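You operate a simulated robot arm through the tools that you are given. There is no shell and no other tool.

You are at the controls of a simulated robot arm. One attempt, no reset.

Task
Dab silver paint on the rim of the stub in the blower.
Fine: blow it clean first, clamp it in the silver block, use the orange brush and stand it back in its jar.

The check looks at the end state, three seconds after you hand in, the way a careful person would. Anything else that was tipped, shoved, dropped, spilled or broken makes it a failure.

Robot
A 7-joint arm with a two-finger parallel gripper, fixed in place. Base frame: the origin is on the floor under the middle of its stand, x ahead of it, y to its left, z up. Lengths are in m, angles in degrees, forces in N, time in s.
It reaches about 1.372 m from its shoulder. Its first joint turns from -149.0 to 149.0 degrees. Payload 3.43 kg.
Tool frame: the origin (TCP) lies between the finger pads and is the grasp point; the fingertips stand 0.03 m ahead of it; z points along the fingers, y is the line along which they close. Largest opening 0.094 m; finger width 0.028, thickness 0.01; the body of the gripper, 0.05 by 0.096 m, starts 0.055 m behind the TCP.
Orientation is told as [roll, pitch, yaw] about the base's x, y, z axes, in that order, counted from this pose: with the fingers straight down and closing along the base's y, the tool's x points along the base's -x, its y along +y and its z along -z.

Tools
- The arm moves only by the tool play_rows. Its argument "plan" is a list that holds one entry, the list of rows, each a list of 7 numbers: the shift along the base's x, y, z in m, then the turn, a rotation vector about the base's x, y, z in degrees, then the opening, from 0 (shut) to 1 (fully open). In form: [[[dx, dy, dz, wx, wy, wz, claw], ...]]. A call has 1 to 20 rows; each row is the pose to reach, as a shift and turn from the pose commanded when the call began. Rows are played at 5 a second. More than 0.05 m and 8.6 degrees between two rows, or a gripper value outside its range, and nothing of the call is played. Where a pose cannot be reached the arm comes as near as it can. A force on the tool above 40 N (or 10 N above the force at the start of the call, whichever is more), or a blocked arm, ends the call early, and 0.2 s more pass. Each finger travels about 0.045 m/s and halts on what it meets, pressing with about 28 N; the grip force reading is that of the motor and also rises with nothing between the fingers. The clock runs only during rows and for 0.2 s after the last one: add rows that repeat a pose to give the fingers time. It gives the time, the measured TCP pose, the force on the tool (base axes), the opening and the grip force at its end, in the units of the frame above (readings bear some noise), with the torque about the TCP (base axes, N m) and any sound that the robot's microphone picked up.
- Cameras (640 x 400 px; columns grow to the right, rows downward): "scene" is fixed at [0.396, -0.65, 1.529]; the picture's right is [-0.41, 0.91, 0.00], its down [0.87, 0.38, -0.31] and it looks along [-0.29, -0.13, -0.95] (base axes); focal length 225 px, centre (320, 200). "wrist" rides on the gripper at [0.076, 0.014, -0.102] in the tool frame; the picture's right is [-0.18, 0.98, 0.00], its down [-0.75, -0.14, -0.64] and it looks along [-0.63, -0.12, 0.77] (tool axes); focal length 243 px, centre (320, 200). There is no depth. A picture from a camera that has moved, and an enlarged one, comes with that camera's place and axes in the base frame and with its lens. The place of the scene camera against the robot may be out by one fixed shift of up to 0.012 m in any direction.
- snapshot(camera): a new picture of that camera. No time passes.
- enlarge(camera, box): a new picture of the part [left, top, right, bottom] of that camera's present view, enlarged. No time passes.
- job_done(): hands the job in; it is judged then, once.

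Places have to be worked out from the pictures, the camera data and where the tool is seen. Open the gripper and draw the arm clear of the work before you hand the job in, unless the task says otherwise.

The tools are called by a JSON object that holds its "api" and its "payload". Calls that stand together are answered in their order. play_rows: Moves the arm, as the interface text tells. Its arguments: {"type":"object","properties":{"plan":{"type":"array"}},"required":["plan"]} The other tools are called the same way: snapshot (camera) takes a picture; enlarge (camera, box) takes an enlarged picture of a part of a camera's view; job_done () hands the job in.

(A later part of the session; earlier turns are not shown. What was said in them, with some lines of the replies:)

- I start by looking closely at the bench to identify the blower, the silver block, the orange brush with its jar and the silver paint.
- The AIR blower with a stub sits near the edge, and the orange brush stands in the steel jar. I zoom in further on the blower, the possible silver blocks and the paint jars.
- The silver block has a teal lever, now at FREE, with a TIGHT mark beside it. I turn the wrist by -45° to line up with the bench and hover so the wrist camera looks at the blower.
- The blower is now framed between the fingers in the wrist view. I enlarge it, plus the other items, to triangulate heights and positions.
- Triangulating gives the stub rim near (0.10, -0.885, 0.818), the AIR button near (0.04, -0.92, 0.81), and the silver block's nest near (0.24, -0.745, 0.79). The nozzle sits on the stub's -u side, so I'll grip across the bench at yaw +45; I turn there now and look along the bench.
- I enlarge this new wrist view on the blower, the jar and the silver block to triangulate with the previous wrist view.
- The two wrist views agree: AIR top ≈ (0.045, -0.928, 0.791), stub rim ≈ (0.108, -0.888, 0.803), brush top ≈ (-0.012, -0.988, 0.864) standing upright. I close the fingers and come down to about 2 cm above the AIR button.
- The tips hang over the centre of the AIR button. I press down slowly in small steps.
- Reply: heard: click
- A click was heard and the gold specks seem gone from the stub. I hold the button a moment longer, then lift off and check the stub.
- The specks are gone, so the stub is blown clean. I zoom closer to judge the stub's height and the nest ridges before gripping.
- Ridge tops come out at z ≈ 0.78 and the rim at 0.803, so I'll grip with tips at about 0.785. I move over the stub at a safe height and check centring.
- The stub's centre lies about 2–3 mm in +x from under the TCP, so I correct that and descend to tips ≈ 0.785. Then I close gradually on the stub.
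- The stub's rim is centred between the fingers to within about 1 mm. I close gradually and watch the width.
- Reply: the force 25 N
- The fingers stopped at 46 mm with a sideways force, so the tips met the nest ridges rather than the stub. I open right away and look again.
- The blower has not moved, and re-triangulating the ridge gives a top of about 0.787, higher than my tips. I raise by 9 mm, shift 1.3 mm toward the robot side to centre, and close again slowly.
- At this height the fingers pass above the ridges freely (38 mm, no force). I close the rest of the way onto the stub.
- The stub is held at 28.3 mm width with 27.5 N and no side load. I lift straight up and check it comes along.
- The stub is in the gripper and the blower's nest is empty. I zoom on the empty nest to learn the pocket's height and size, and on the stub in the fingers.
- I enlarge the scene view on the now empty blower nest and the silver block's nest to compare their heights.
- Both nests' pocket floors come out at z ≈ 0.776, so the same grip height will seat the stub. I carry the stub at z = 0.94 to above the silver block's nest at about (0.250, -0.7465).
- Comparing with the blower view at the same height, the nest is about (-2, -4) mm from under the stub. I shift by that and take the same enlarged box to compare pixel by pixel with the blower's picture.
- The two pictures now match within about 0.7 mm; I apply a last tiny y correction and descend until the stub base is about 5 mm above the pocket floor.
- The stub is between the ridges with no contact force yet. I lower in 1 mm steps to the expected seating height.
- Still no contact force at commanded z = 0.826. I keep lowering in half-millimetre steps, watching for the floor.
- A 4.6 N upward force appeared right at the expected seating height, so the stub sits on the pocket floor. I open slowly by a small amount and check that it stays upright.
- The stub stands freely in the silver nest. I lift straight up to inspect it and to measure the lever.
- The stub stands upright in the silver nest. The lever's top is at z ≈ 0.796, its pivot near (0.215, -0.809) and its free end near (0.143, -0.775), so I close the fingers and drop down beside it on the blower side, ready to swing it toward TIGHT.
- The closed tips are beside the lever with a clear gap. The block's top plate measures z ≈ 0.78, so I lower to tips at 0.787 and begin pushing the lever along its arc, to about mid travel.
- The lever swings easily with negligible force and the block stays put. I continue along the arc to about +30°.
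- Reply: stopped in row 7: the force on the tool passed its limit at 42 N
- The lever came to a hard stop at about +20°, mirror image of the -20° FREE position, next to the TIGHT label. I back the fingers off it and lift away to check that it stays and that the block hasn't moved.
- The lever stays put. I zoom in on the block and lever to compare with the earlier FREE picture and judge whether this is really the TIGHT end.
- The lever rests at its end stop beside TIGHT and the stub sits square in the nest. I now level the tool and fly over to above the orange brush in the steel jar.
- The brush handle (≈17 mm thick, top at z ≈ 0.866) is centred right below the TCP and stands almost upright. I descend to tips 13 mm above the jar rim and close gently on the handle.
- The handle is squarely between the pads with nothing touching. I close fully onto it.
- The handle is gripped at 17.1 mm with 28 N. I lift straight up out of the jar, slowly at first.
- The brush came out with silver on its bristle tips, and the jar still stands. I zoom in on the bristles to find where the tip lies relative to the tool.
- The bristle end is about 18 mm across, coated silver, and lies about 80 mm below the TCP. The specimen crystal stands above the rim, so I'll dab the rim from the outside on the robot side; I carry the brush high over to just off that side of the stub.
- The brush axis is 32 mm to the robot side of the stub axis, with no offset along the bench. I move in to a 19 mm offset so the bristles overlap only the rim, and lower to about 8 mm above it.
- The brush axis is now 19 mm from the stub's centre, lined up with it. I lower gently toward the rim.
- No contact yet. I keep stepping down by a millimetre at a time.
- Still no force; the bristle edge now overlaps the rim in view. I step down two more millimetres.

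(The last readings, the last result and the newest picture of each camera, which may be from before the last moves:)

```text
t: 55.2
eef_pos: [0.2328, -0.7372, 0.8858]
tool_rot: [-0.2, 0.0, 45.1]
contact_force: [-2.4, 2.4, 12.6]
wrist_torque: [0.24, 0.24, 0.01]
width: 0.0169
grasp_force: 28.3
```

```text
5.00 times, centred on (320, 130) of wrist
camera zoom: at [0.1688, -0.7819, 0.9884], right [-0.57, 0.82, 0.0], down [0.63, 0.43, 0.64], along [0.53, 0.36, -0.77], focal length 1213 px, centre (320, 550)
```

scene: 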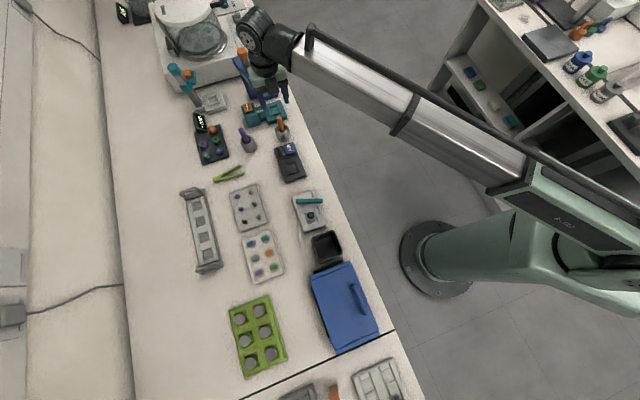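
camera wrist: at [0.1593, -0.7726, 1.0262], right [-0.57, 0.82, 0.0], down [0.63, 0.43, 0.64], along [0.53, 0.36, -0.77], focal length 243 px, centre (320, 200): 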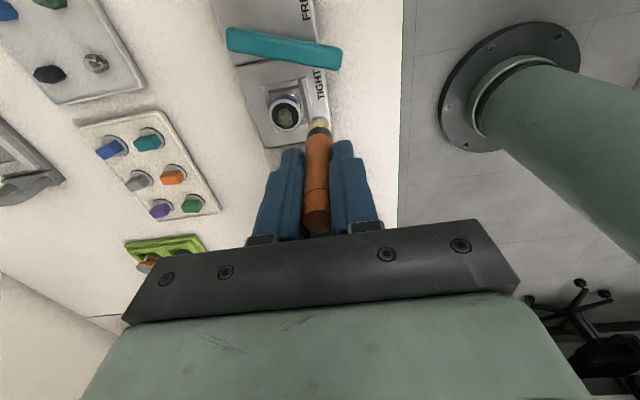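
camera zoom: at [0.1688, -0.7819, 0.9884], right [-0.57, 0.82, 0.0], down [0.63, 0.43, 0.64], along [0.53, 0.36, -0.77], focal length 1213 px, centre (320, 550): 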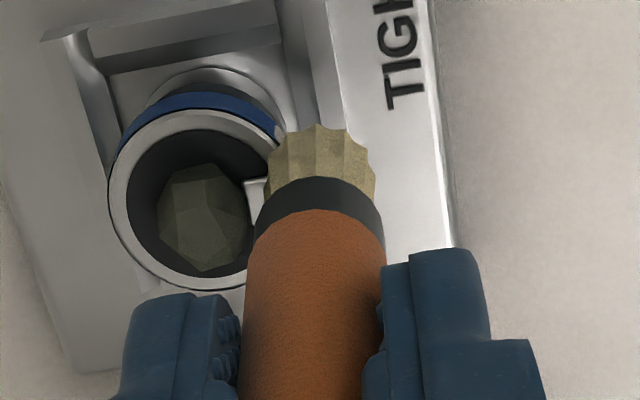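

Contact: 12.6 N, the silver has gone from the bristles and a silver mark shows on the rim. I lift straight up and look at the dab.

{"api": "play_rows", "payload": {"plan": [[[0, 0, 0.003, 0, 0, 0, 0.08], [0, 0, 0.015, 0, 0, 0, 0.08], [-0.005, 0.005, 0.035, 0, 0, 0, 0.08], [-0.02, 0.02, 0.055, 0, 0, 0, 0.08], [-0.03, 0.03, 0.07, 0, 0, 0, 0.08], [-0.03, 0.03, 0.07, 0, 0, 0, 0.08]]]}}

{"api": "snapshot", "payload": {"camera": "wrist"}}

{"api": "enlarge", "payload": {"camera": "wrist", "box": [240, 60, 340, 160]}}

{"api": "enlarge", "payload": {"camera": "scene", "box": [295, 190, 335, 230]}}

```text
t: 56.6
eef_pos: [0.2032, -0.7087, 0.9563]
tool_rot: [-0.1, -0.1, 45.1]
contact_force: [0.1, -0.6, -0.2]
wrist_torque: [0.01, 0.02, 0.01]
width: 0.0174
grasp_force: 27.7
```

```text
taken
camera wrist: at [0.1397, -0.7522, 1.059], right [-0.57, 0.82, 0.0], down [0.63, 0.43, 0.64], along [0.53, 0.36, -0.77], focal length 243 px, centre (320, 200)
```

wrist: 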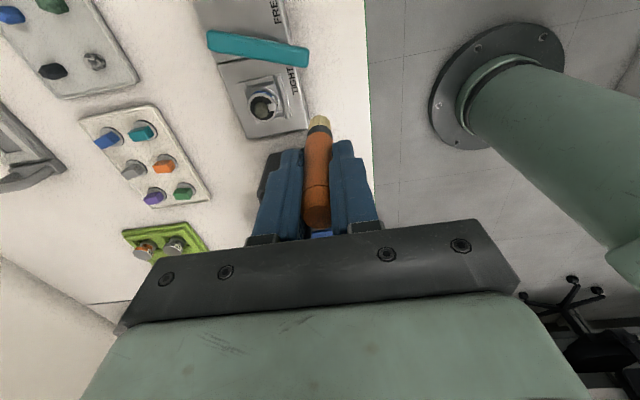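

```text
4.00 times, centred on (290, 110) of wrist
camera zoom: at [0.1397, -0.7522, 1.059], right [-0.57, 0.82, 0.0], down [0.63, 0.43, 0.64], along [0.53, 0.36, -0.77], focal length 970 px, centre (440, 560)
```

zoom: 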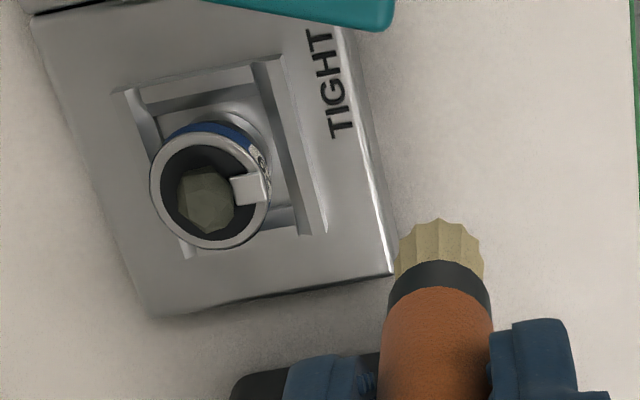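

```text
10.00 times, centred on (315, 210) of scene
camera zoom: at [0.396, -0.65, 1.529], right [-0.41, 0.91, 0.0], down [0.87, 0.38, -0.31], along [-0.29, -0.13, -0.95], focal length 2247 px, centre (370, 100)
```

zoom: 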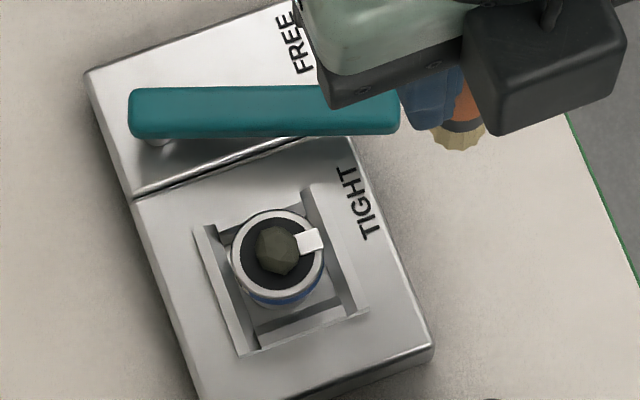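

A clean silver patch now bridges the rim beside the specimen, and the stub and lever are undisturbed. Before returning the brush I check how it sits in the grip compared with before.

{"api": "enlarge", "payload": {"camera": "wrist", "box": [260, 100, 380, 240]}}

{"api": "enlarge", "payload": {"camera": "scene", "box": [310, 150, 370, 220]}}

```text
2.86 times, centred on (320, 170) of wrist
camera zoom: at [0.1397, -0.7522, 1.059], right [-0.57, 0.82, 0.0], down [0.63, 0.43, 0.64], along [0.53, 0.36, -0.77], focal length 693 px, centre (320, 286)
```

zoom: 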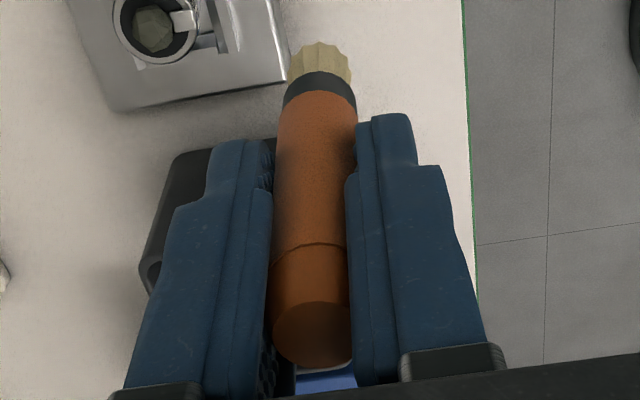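

```text
5.71 times, centred on (340, 185) of scene
camera zoom: at [0.396, -0.65, 1.529], right [-0.41, 0.91, 0.0], down [0.87, 0.38, -0.31], along [-0.29, -0.13, -0.95], focal length 1284 px, centre (206, 286)
```

zoom: 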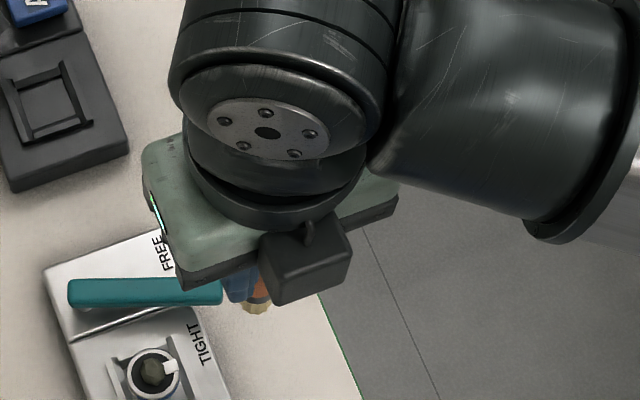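

The brush has crept about 4 mm down in the grip, but it is straight. I carry it back at a safe height to right above its steel jar.

{"api": "play_rows", "payload": {"plan": [[[-0.01, -0.013, 0.02, 0, 0, 0, 0.06], [-0.035, -0.0457, 0.04, 0, 0, 0, 0.06], [-0.064, -0.0835, 0.044, 0, 0, 0, 0.06], [-0.093, -0.1214, 0.044, 0, 0, 0, 0.06], [-0.122, -0.1592, 0.044, 0, 0, 0, 0.06], [-0.15, -0.1958, 0.044, 0, 0, 0, 0.06], [-0.177, -0.231, 0.044, 0, 0, 0, 0.06], [-0.199, -0.2597, 0.044, 0, 0, 0, 0.06], [-0.211, -0.2754, 0.04, 0, 0, 0, 0.06], [-0.215, -0.2806, 0.025, 0, 0, 0, 0.06], [-0.215, -0.2806, 0.008, 0, 0, 0, 0.06], [-0.215, -0.2806, 0.008, 0, 0, 0, 0.06]]]}}

{"api": "snapshot", "payload": {"camera": "wrist"}}

{"api": "enlarge", "payload": {"camera": "wrist", "box": [270, 40, 370, 160]}}

{"api": "enlarge", "payload": {"camera": "scene", "box": [245, 80, 325, 160]}}

```text
t: 59.2
eef_pos: [-0.0105, -0.9898, 0.9621]
tool_rot: [-0.1, -0.1, 45.1]
contact_force: [0.1, 0.1, -0.4]
wrist_torque: [0.03, 0.01, 0.0]
width: 0.0171
grasp_force: 27.9
```

```text
taken
camera wrist: at [-0.0748, -1.0342, 1.0655], right [-0.57, 0.82, 0.0], down [0.63, 0.43, 0.64], along [0.53, 0.36, -0.77], focal length 243 px, centre (320, 200)
```

wrist: 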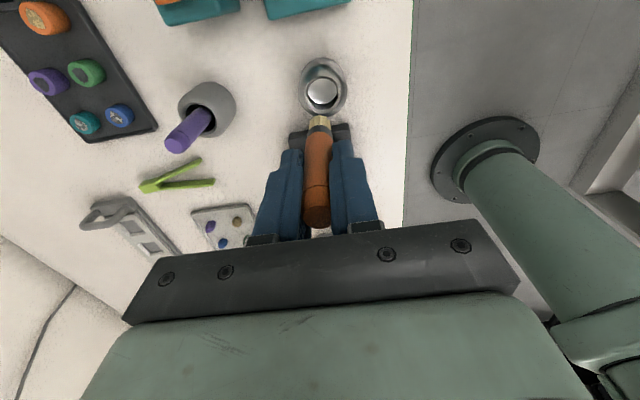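

```text
3.33 times, centred on (320, 100) of wrist
camera zoom: at [-0.0748, -1.0342, 1.0655], right [-0.57, 0.82, 0.0], down [0.63, 0.43, 0.64], along [0.53, 0.36, -0.77], focal length 809 px, centre (320, 533)
```

zoom: 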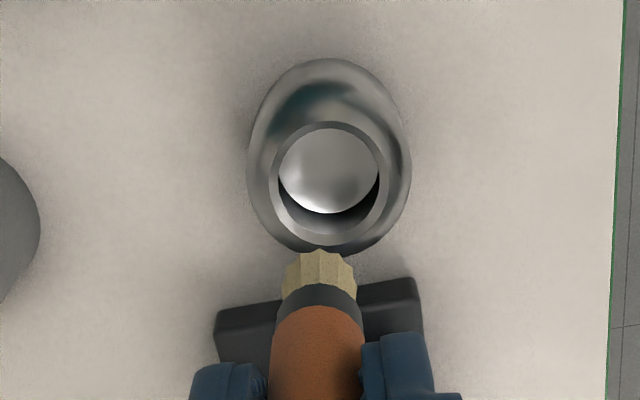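

```text
5.00 times, centred on (285, 120) of scene
camera zoom: at [0.396, -0.65, 1.529], right [-0.41, 0.91, 0.0], down [0.87, 0.38, -0.31], along [-0.29, -0.13, -0.95], focal length 1124 px, centre (495, 600)
```

zoom: 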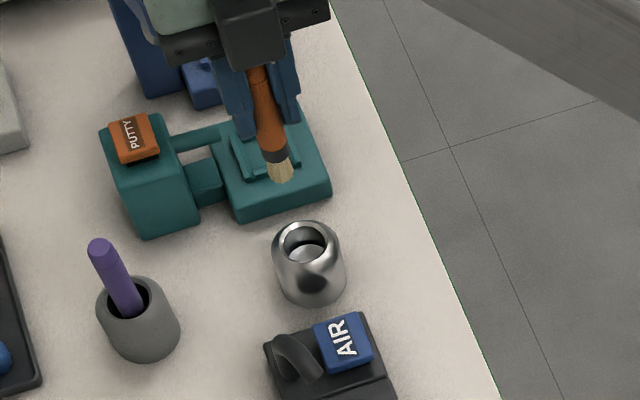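

The brush hangs just above the jar, whose centre is about 3 mm toward the robot from the tool axis. I correct that and lower the brush most of the way in.

{"api": "play_rows", "payload": {"plan": [[[0.0002, 0.0033, 0, 0, 0, 0, 0.06], [0.0002, 0.0033, -0.02, 0, 0, 0, 0.06], [0.0002, 0.0033, -0.04, 0, 0, 0, 0.06], [0.0002, 0.0033, -0.06, 0, 0, 0, 0.06], [0.0002, 0.0033, -0.08, 0, 0, 0, 0.06], [0.0002, 0.0033, -0.09, 0, 0, 0, 0.06], [0.0002, 0.0033, -0.09, 0, 0, 0, 0.06]]]}}

{"api": "enlarge", "payload": {"camera": "wrist", "box": [260, 60, 390, 240]}}

{"api": "enlarge", "payload": {"camera": "scene", "box": [245, 80, 325, 160]}}

```text
t: 60.8
eef_pos: [-0.0111, -0.9853, 0.8727]
tool_rot: [-0.2, -0.1, 45.1]
contact_force: [0.3, -0.5, 0.5]
wrist_torque: [-0.01, 0.04, 0.03]
width: 0.0171
grasp_force: 28.3
```

```text
2.22 times, centred on (325, 150) of wrist
camera zoom: at [-0.0751, -1.0295, 0.9757], right [-0.57, 0.82, 0.0], down [0.63, 0.43, 0.64], along [0.53, 0.36, -0.77], focal length 539 px, centre (309, 311)
```

zoom: 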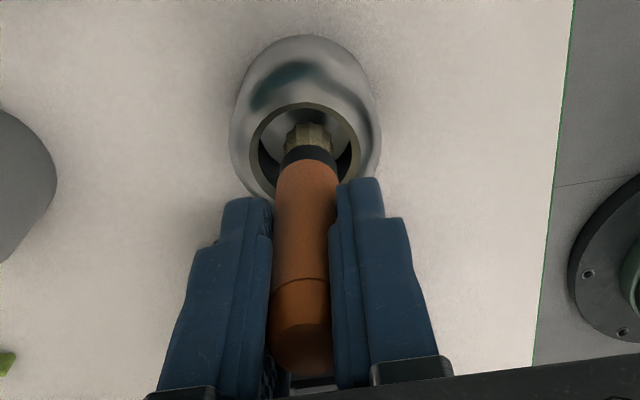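

```text
5.00 times, centred on (285, 120) of scene
camera zoom: at [0.396, -0.65, 1.529], right [-0.41, 0.91, 0.0], down [0.87, 0.38, -0.31], along [-0.29, -0.13, -0.95], focal length 1124 px, centre (495, 600)
```

zoom: 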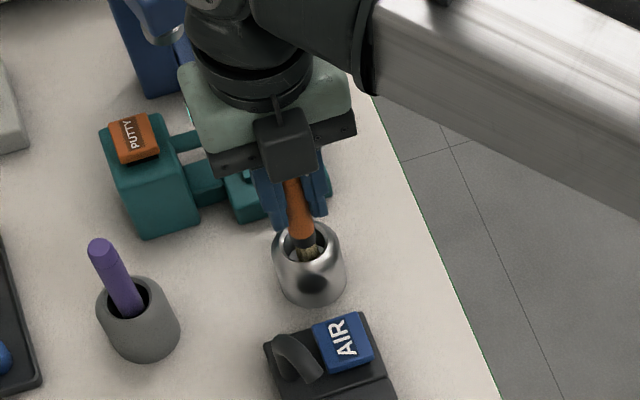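

The bristles are inside the jar opening, centred, with no contact. I keep lowering, slower near the bottom.

{"api": "play_rows", "payload": {"plan": [[[0, 0, -0.008, 0, 0, 0, 0.06], [0, 0, -0.016, 0, 0, 0, 0.06], [0, 0, -0.021, 0, 0, 0, 0.06], [0, 0, -0.024, 0, 0, 0, 0.06], [0, 0, -0.024, 0, 0, 0, 0.06]]]}}

{"api": "enlarge", "payload": {"camera": "wrist", "box": [260, 60, 390, 240]}}

```text
t: 62.0
eef_pos: [-0.0109, -0.9848, 0.8488]
tool_rot: [-0.2, 0.0, 45.2]
contact_force: [-0.1, 1.2, 0.2]
wrist_torque: [0.01, -0.04, -0.02]
width: 0.0169
grasp_force: 28.4
```

```text
2.22 times, centred on (325, 150) of wrist
camera zoom: at [-0.0748, -1.0297, 0.9516], right [-0.57, 0.82, 0.0], down [0.63, 0.43, 0.64], along [0.53, 0.36, -0.77], focal length 539 px, centre (309, 311)
```

zoom: 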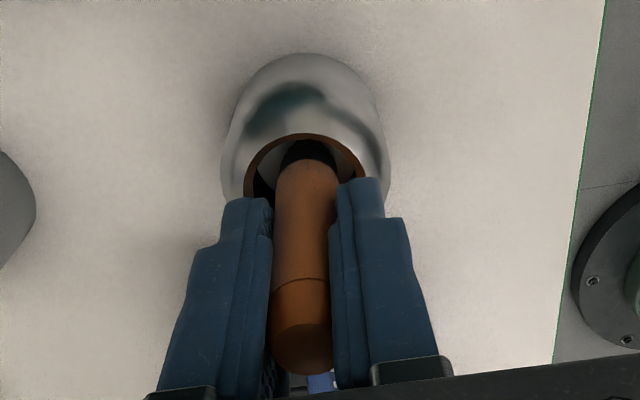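

Nearly at the bottom; I step down by a millimetre at a time to feel the jar floor.

{"api": "play_rows", "payload": {"plan": [[[0, 0, -0.001, 0, 0, 0, 0.06], [0, 0, -0.002, 0, 0, 0, 0.06], [0, 0, -0.003, 0, 0, 0, 0.06], [0, 0, -0.003, 0, 0, 0, 0.06]]]}}

```text
t: 63.0
eef_pos: [-0.0117, -0.9861, 0.8458]
tool_rot: [-0.1, -0.1, 45.1]
contact_force: [-0.6, 0.1, 0.5]
wrist_torque: [-0.01, 0.01, -0.04]
width: 0.0169
grasp_force: 28.2
```

No floor contact yet at z = 0.846. I continue down in small steps.

{"api": "play_rows", "payload": {"plan": [[[0, 0, -0.001, 0, 0, 0, 0.06], [0, 0, -0.002, 0, 0, 0, 0.06], [0, 0, -0.003, 0, 0, 0, 0.06], [0, 0, -0.003, 0, 0, 0, 0.06]]]}}

{"api": "enlarge", "payload": {"camera": "wrist", "box": [260, 60, 390, 240]}}

```text
t: 64.0
eef_pos: [-0.0107, -0.9851, 0.8462]
tool_rot: [-0.1, -0.1, 45.0]
contact_force: [-0.3, -0.4, 20.1]
wrist_torque: [-0.1, 0.02, -0.03]
width: 0.0174
grasp_force: 28.3
```

```text
2.22 times, centred on (325, 150) of wrist
camera zoom: at [-0.0751, -1.0295, 0.9476], right [-0.57, 0.82, 0.0], down [0.63, 0.43, 0.64], along [0.53, 0.36, -0.77], focal length 539 px, centre (309, 311)
```

zoom: 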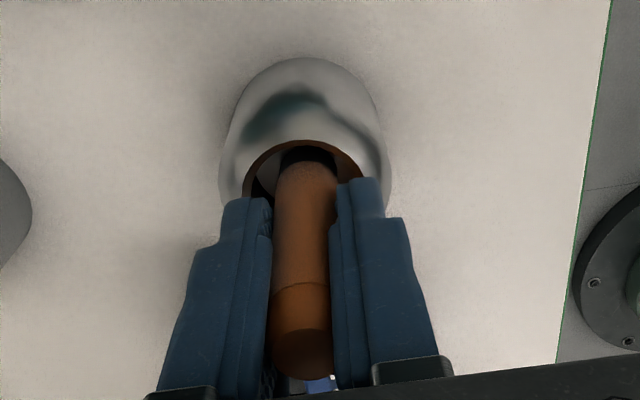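

The brush tip rests on the jar floor (20 N up). I relieve the pressure by 2 mm and open the fingers slowly.

{"api": "play_rows", "payload": {"plan": [[[0, 0, 0.002, 0, 0, 0, 0.1], [0, 0, 0.0025, 0, 0, 0, 0.14], [0, 0, 0.0025, 0, 0, 0, 0.18], [0, 0, 0.0025, 0, 0, 0, 0.2], [0, 0, 0.0025, 0, 0, 0, 0.23], [0, 0, 0.0025, 0, 0, 0, 0.28], [0, 0, 0.0025, 0, 0, 0, 0.35], [0, 0, 0.0025, 0, 0, 0, 0.45], [0, 0, 0.0025, 0, 0, 0, 0.55], [0, 0, 0.0025, 0, 0, 0, 0.6]]]}}

{"api": "enlarge", "payload": {"camera": "wrist", "box": [260, 60, 390, 240]}}

```text
t: 66.2
eef_pos: [-0.0098, -0.9857, 0.8458]
tool_rot: [0.0, -0.2, 45.1]
contact_force: [0.1, 0.5, -0.4]
wrist_torque: [0.0, 0.01, -0.03]
width: 0.0564
grasp_force: 0.1
```

```text
2.22 times, centred on (325, 150) of wrist
camera zoom: at [-0.0749, -1.0298, 0.9481], right [-0.57, 0.82, 0.0], down [0.63, 0.43, 0.64], along [0.53, 0.36, -0.77], focal length 539 px, centre (309, 311)
```

zoom: 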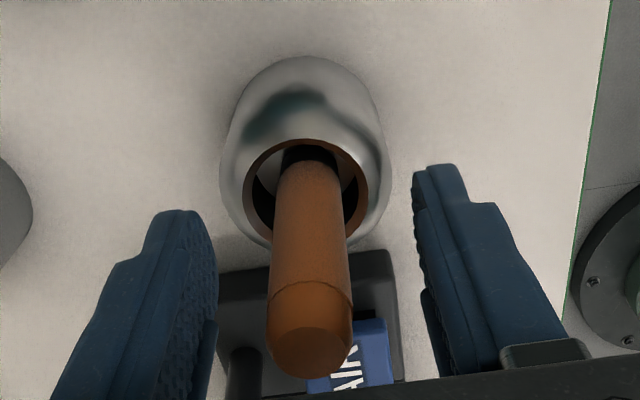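

The brush stands on its own in the jar and the fingers are clear of it. I rise straight up and then look over everything.

{"api": "play_rows", "payload": {"plan": [[[0, 0, 0.01, 0, 0, 0, 0.62], [0, 0, 0.03, 0, 0, 0, 0.65], [0, 0, 0.06, 0, 0, 0, 0.65], [0, 0, 0.09, 0, 0, 0, 0.65], [0, 0, 0.12, 0, 0, 0, 0.65], [0, 0, 0.15, 0, 0, 0, 0.65], [-0.01, 0.03, 0.18, 0, 0, 0, 0.65], [-0.02, 0.07, 0.2, 0, 0, 0, 0.65], [-0.03, 0.11, 0.2, 0, 0, 0, 0.65], [-0.04, 0.15, 0.2, 0, 0, 0, 0.65], [-0.05, 0.19, 0.2, 0, 0, 0, 0.65], [-0.06, 0.23, 0.2, 0, 0, 0, 0.65], [-0.07, 0.27, 0.2, 0, 0, 0, 0.65], [-0.07, 0.27, 0.2, 0, 0, 0, 0.65]]]}}

{"api": "snapshot", "payload": {"camera": "scene"}}

{"api": "enlarge", "payload": {"camera": "scene", "box": [230, 100, 330, 200]}}

{"api": "enlarge", "payload": {"camera": "scene", "box": [285, 180, 335, 235]}}

{"api": "enlarge", "payload": {"camera": "scene", "box": [260, 105, 310, 155]}}

```text
t: 69.2
eef_pos: [-0.0807, -0.7146, 1.0469]
tool_rot: [0.1, -0.2, 45.0]
contact_force: [-0.1, 0.1, 0.1]
wrist_torque: [0.02, -0.01, -0.02]
width: 0.061
grasp_force: 0.0
```

```text
taken
```

scene: 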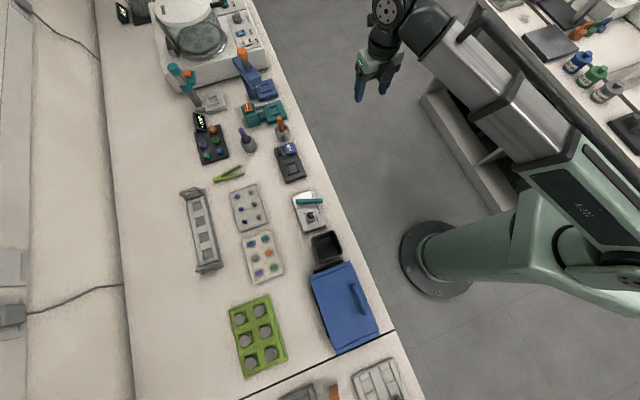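

```text
4.00 times, centred on (280, 150) of scene
camera zoom: at [0.396, -0.65, 1.529], right [-0.41, 0.91, 0.0], down [0.87, 0.38, -0.31], along [-0.29, -0.13, -0.95], focal length 899 px, centre (480, 400)
```

zoom: 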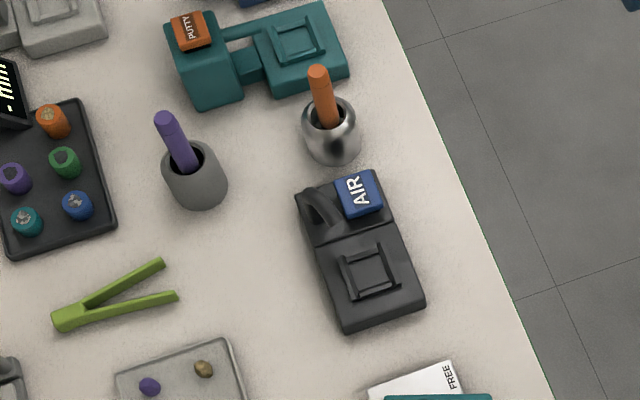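

```text
7.27 times, centred on (310, 208) of scene
camera zoom: at [0.396, -0.65, 1.529], right [-0.41, 0.91, 0.0], down [0.87, 0.38, -0.31], along [-0.29, -0.13, -0.95], focal length 1634 px, centre (393, 146)
```

zoom: 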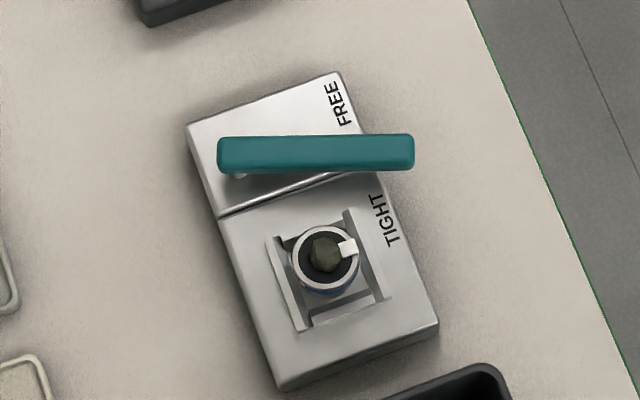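

```text
8.00 times, centred on (285, 130) of scene
camera zoom: at [0.396, -0.65, 1.529], right [-0.41, 0.91, 0.0], down [0.87, 0.38, -0.31], along [-0.29, -0.13, -0.95], focal length 1798 px, centre (600, 760)
```

zoom: 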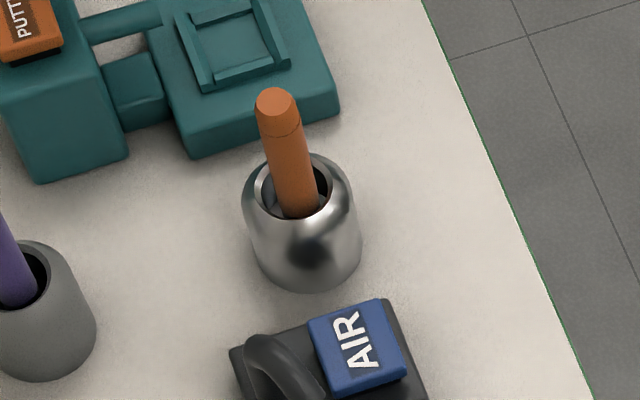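

Everything looks in place; I compare the blower and its surroundings in the same crop as at the start to be sure it wasn't shifted.

{"api": "enlarge", "payload": {"camera": "scene", "box": [265, 135, 315, 190]}}

{"api": "snapshot", "payload": {"camera": "wrist"}}

```text
7.27 times, centred on (290, 162) of scene
camera zoom: at [0.396, -0.65, 1.529], right [-0.41, 0.91, 0.0], down [0.87, 0.38, -0.31], along [-0.29, -0.13, -0.95], focal length 1634 px, centre (538, 473)
```

zoom: 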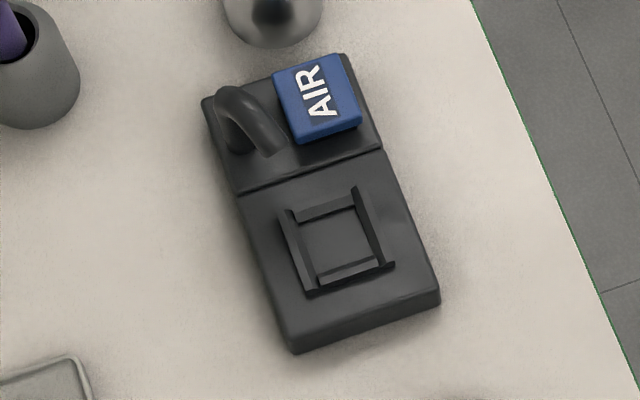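

```text
taken
camera wrist: at [-0.146, -0.7586, 1.1483], right [-0.57, 0.82, 0.0], down [0.63, 0.43, 0.64], along [0.53, 0.36, -0.76], focal length 243 px, centre (320, 200)
```

wrist: 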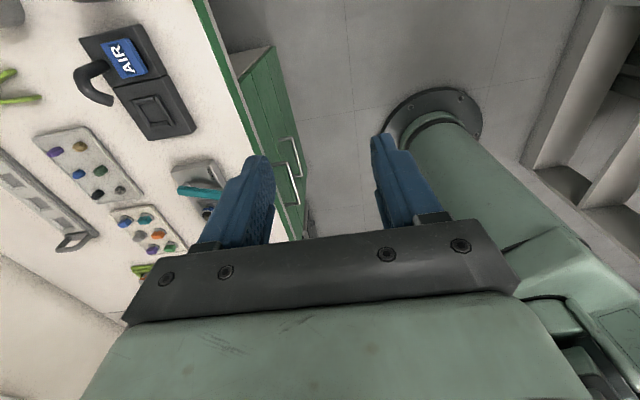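

The blower and the silver block sit in the same places as in the starting pictures. The stub is blown clean and seated in the silver block with the lever at TIGHT. A silver dab shows on its rim. The orange brush stands in its jar, and the arm is clear with the gripper open, so I hand the job in.

{"api": "job_done", "payload": {}}

```text
The job is handed in.
```

I dabbed silver paint on the rim of the stub and handed the job in.

- **Cleaning:** I pressed AIR with the stub still in the blower. It clicked, and the specks were gone from the stub afterwards.
- **Clamping:** The stub is seated in the silver block with the lever swung to its end stop beside TIGHT. I took that stop as fully tight because the lever would not move further at about 42 N and stayed put. No click was heard.
- **Painting:** One dab with the orange brush left a silver patch on the rim. The patch also reaches a little inward onto the dark surface beside the specimen.
- **Brush:** It stands on its own in its steel jar.

On my first attempt to pick up the stub, the fingers closed on the raised edges of the blower's nest with a sideways force of roughly 24 N. I opened straight away, raised the grip and tried again. Compared with the starting pictures, the blower, silver block and jar have not moved, and nothing else looked disturbed. The gripper is open and the arm is clear of the bench.
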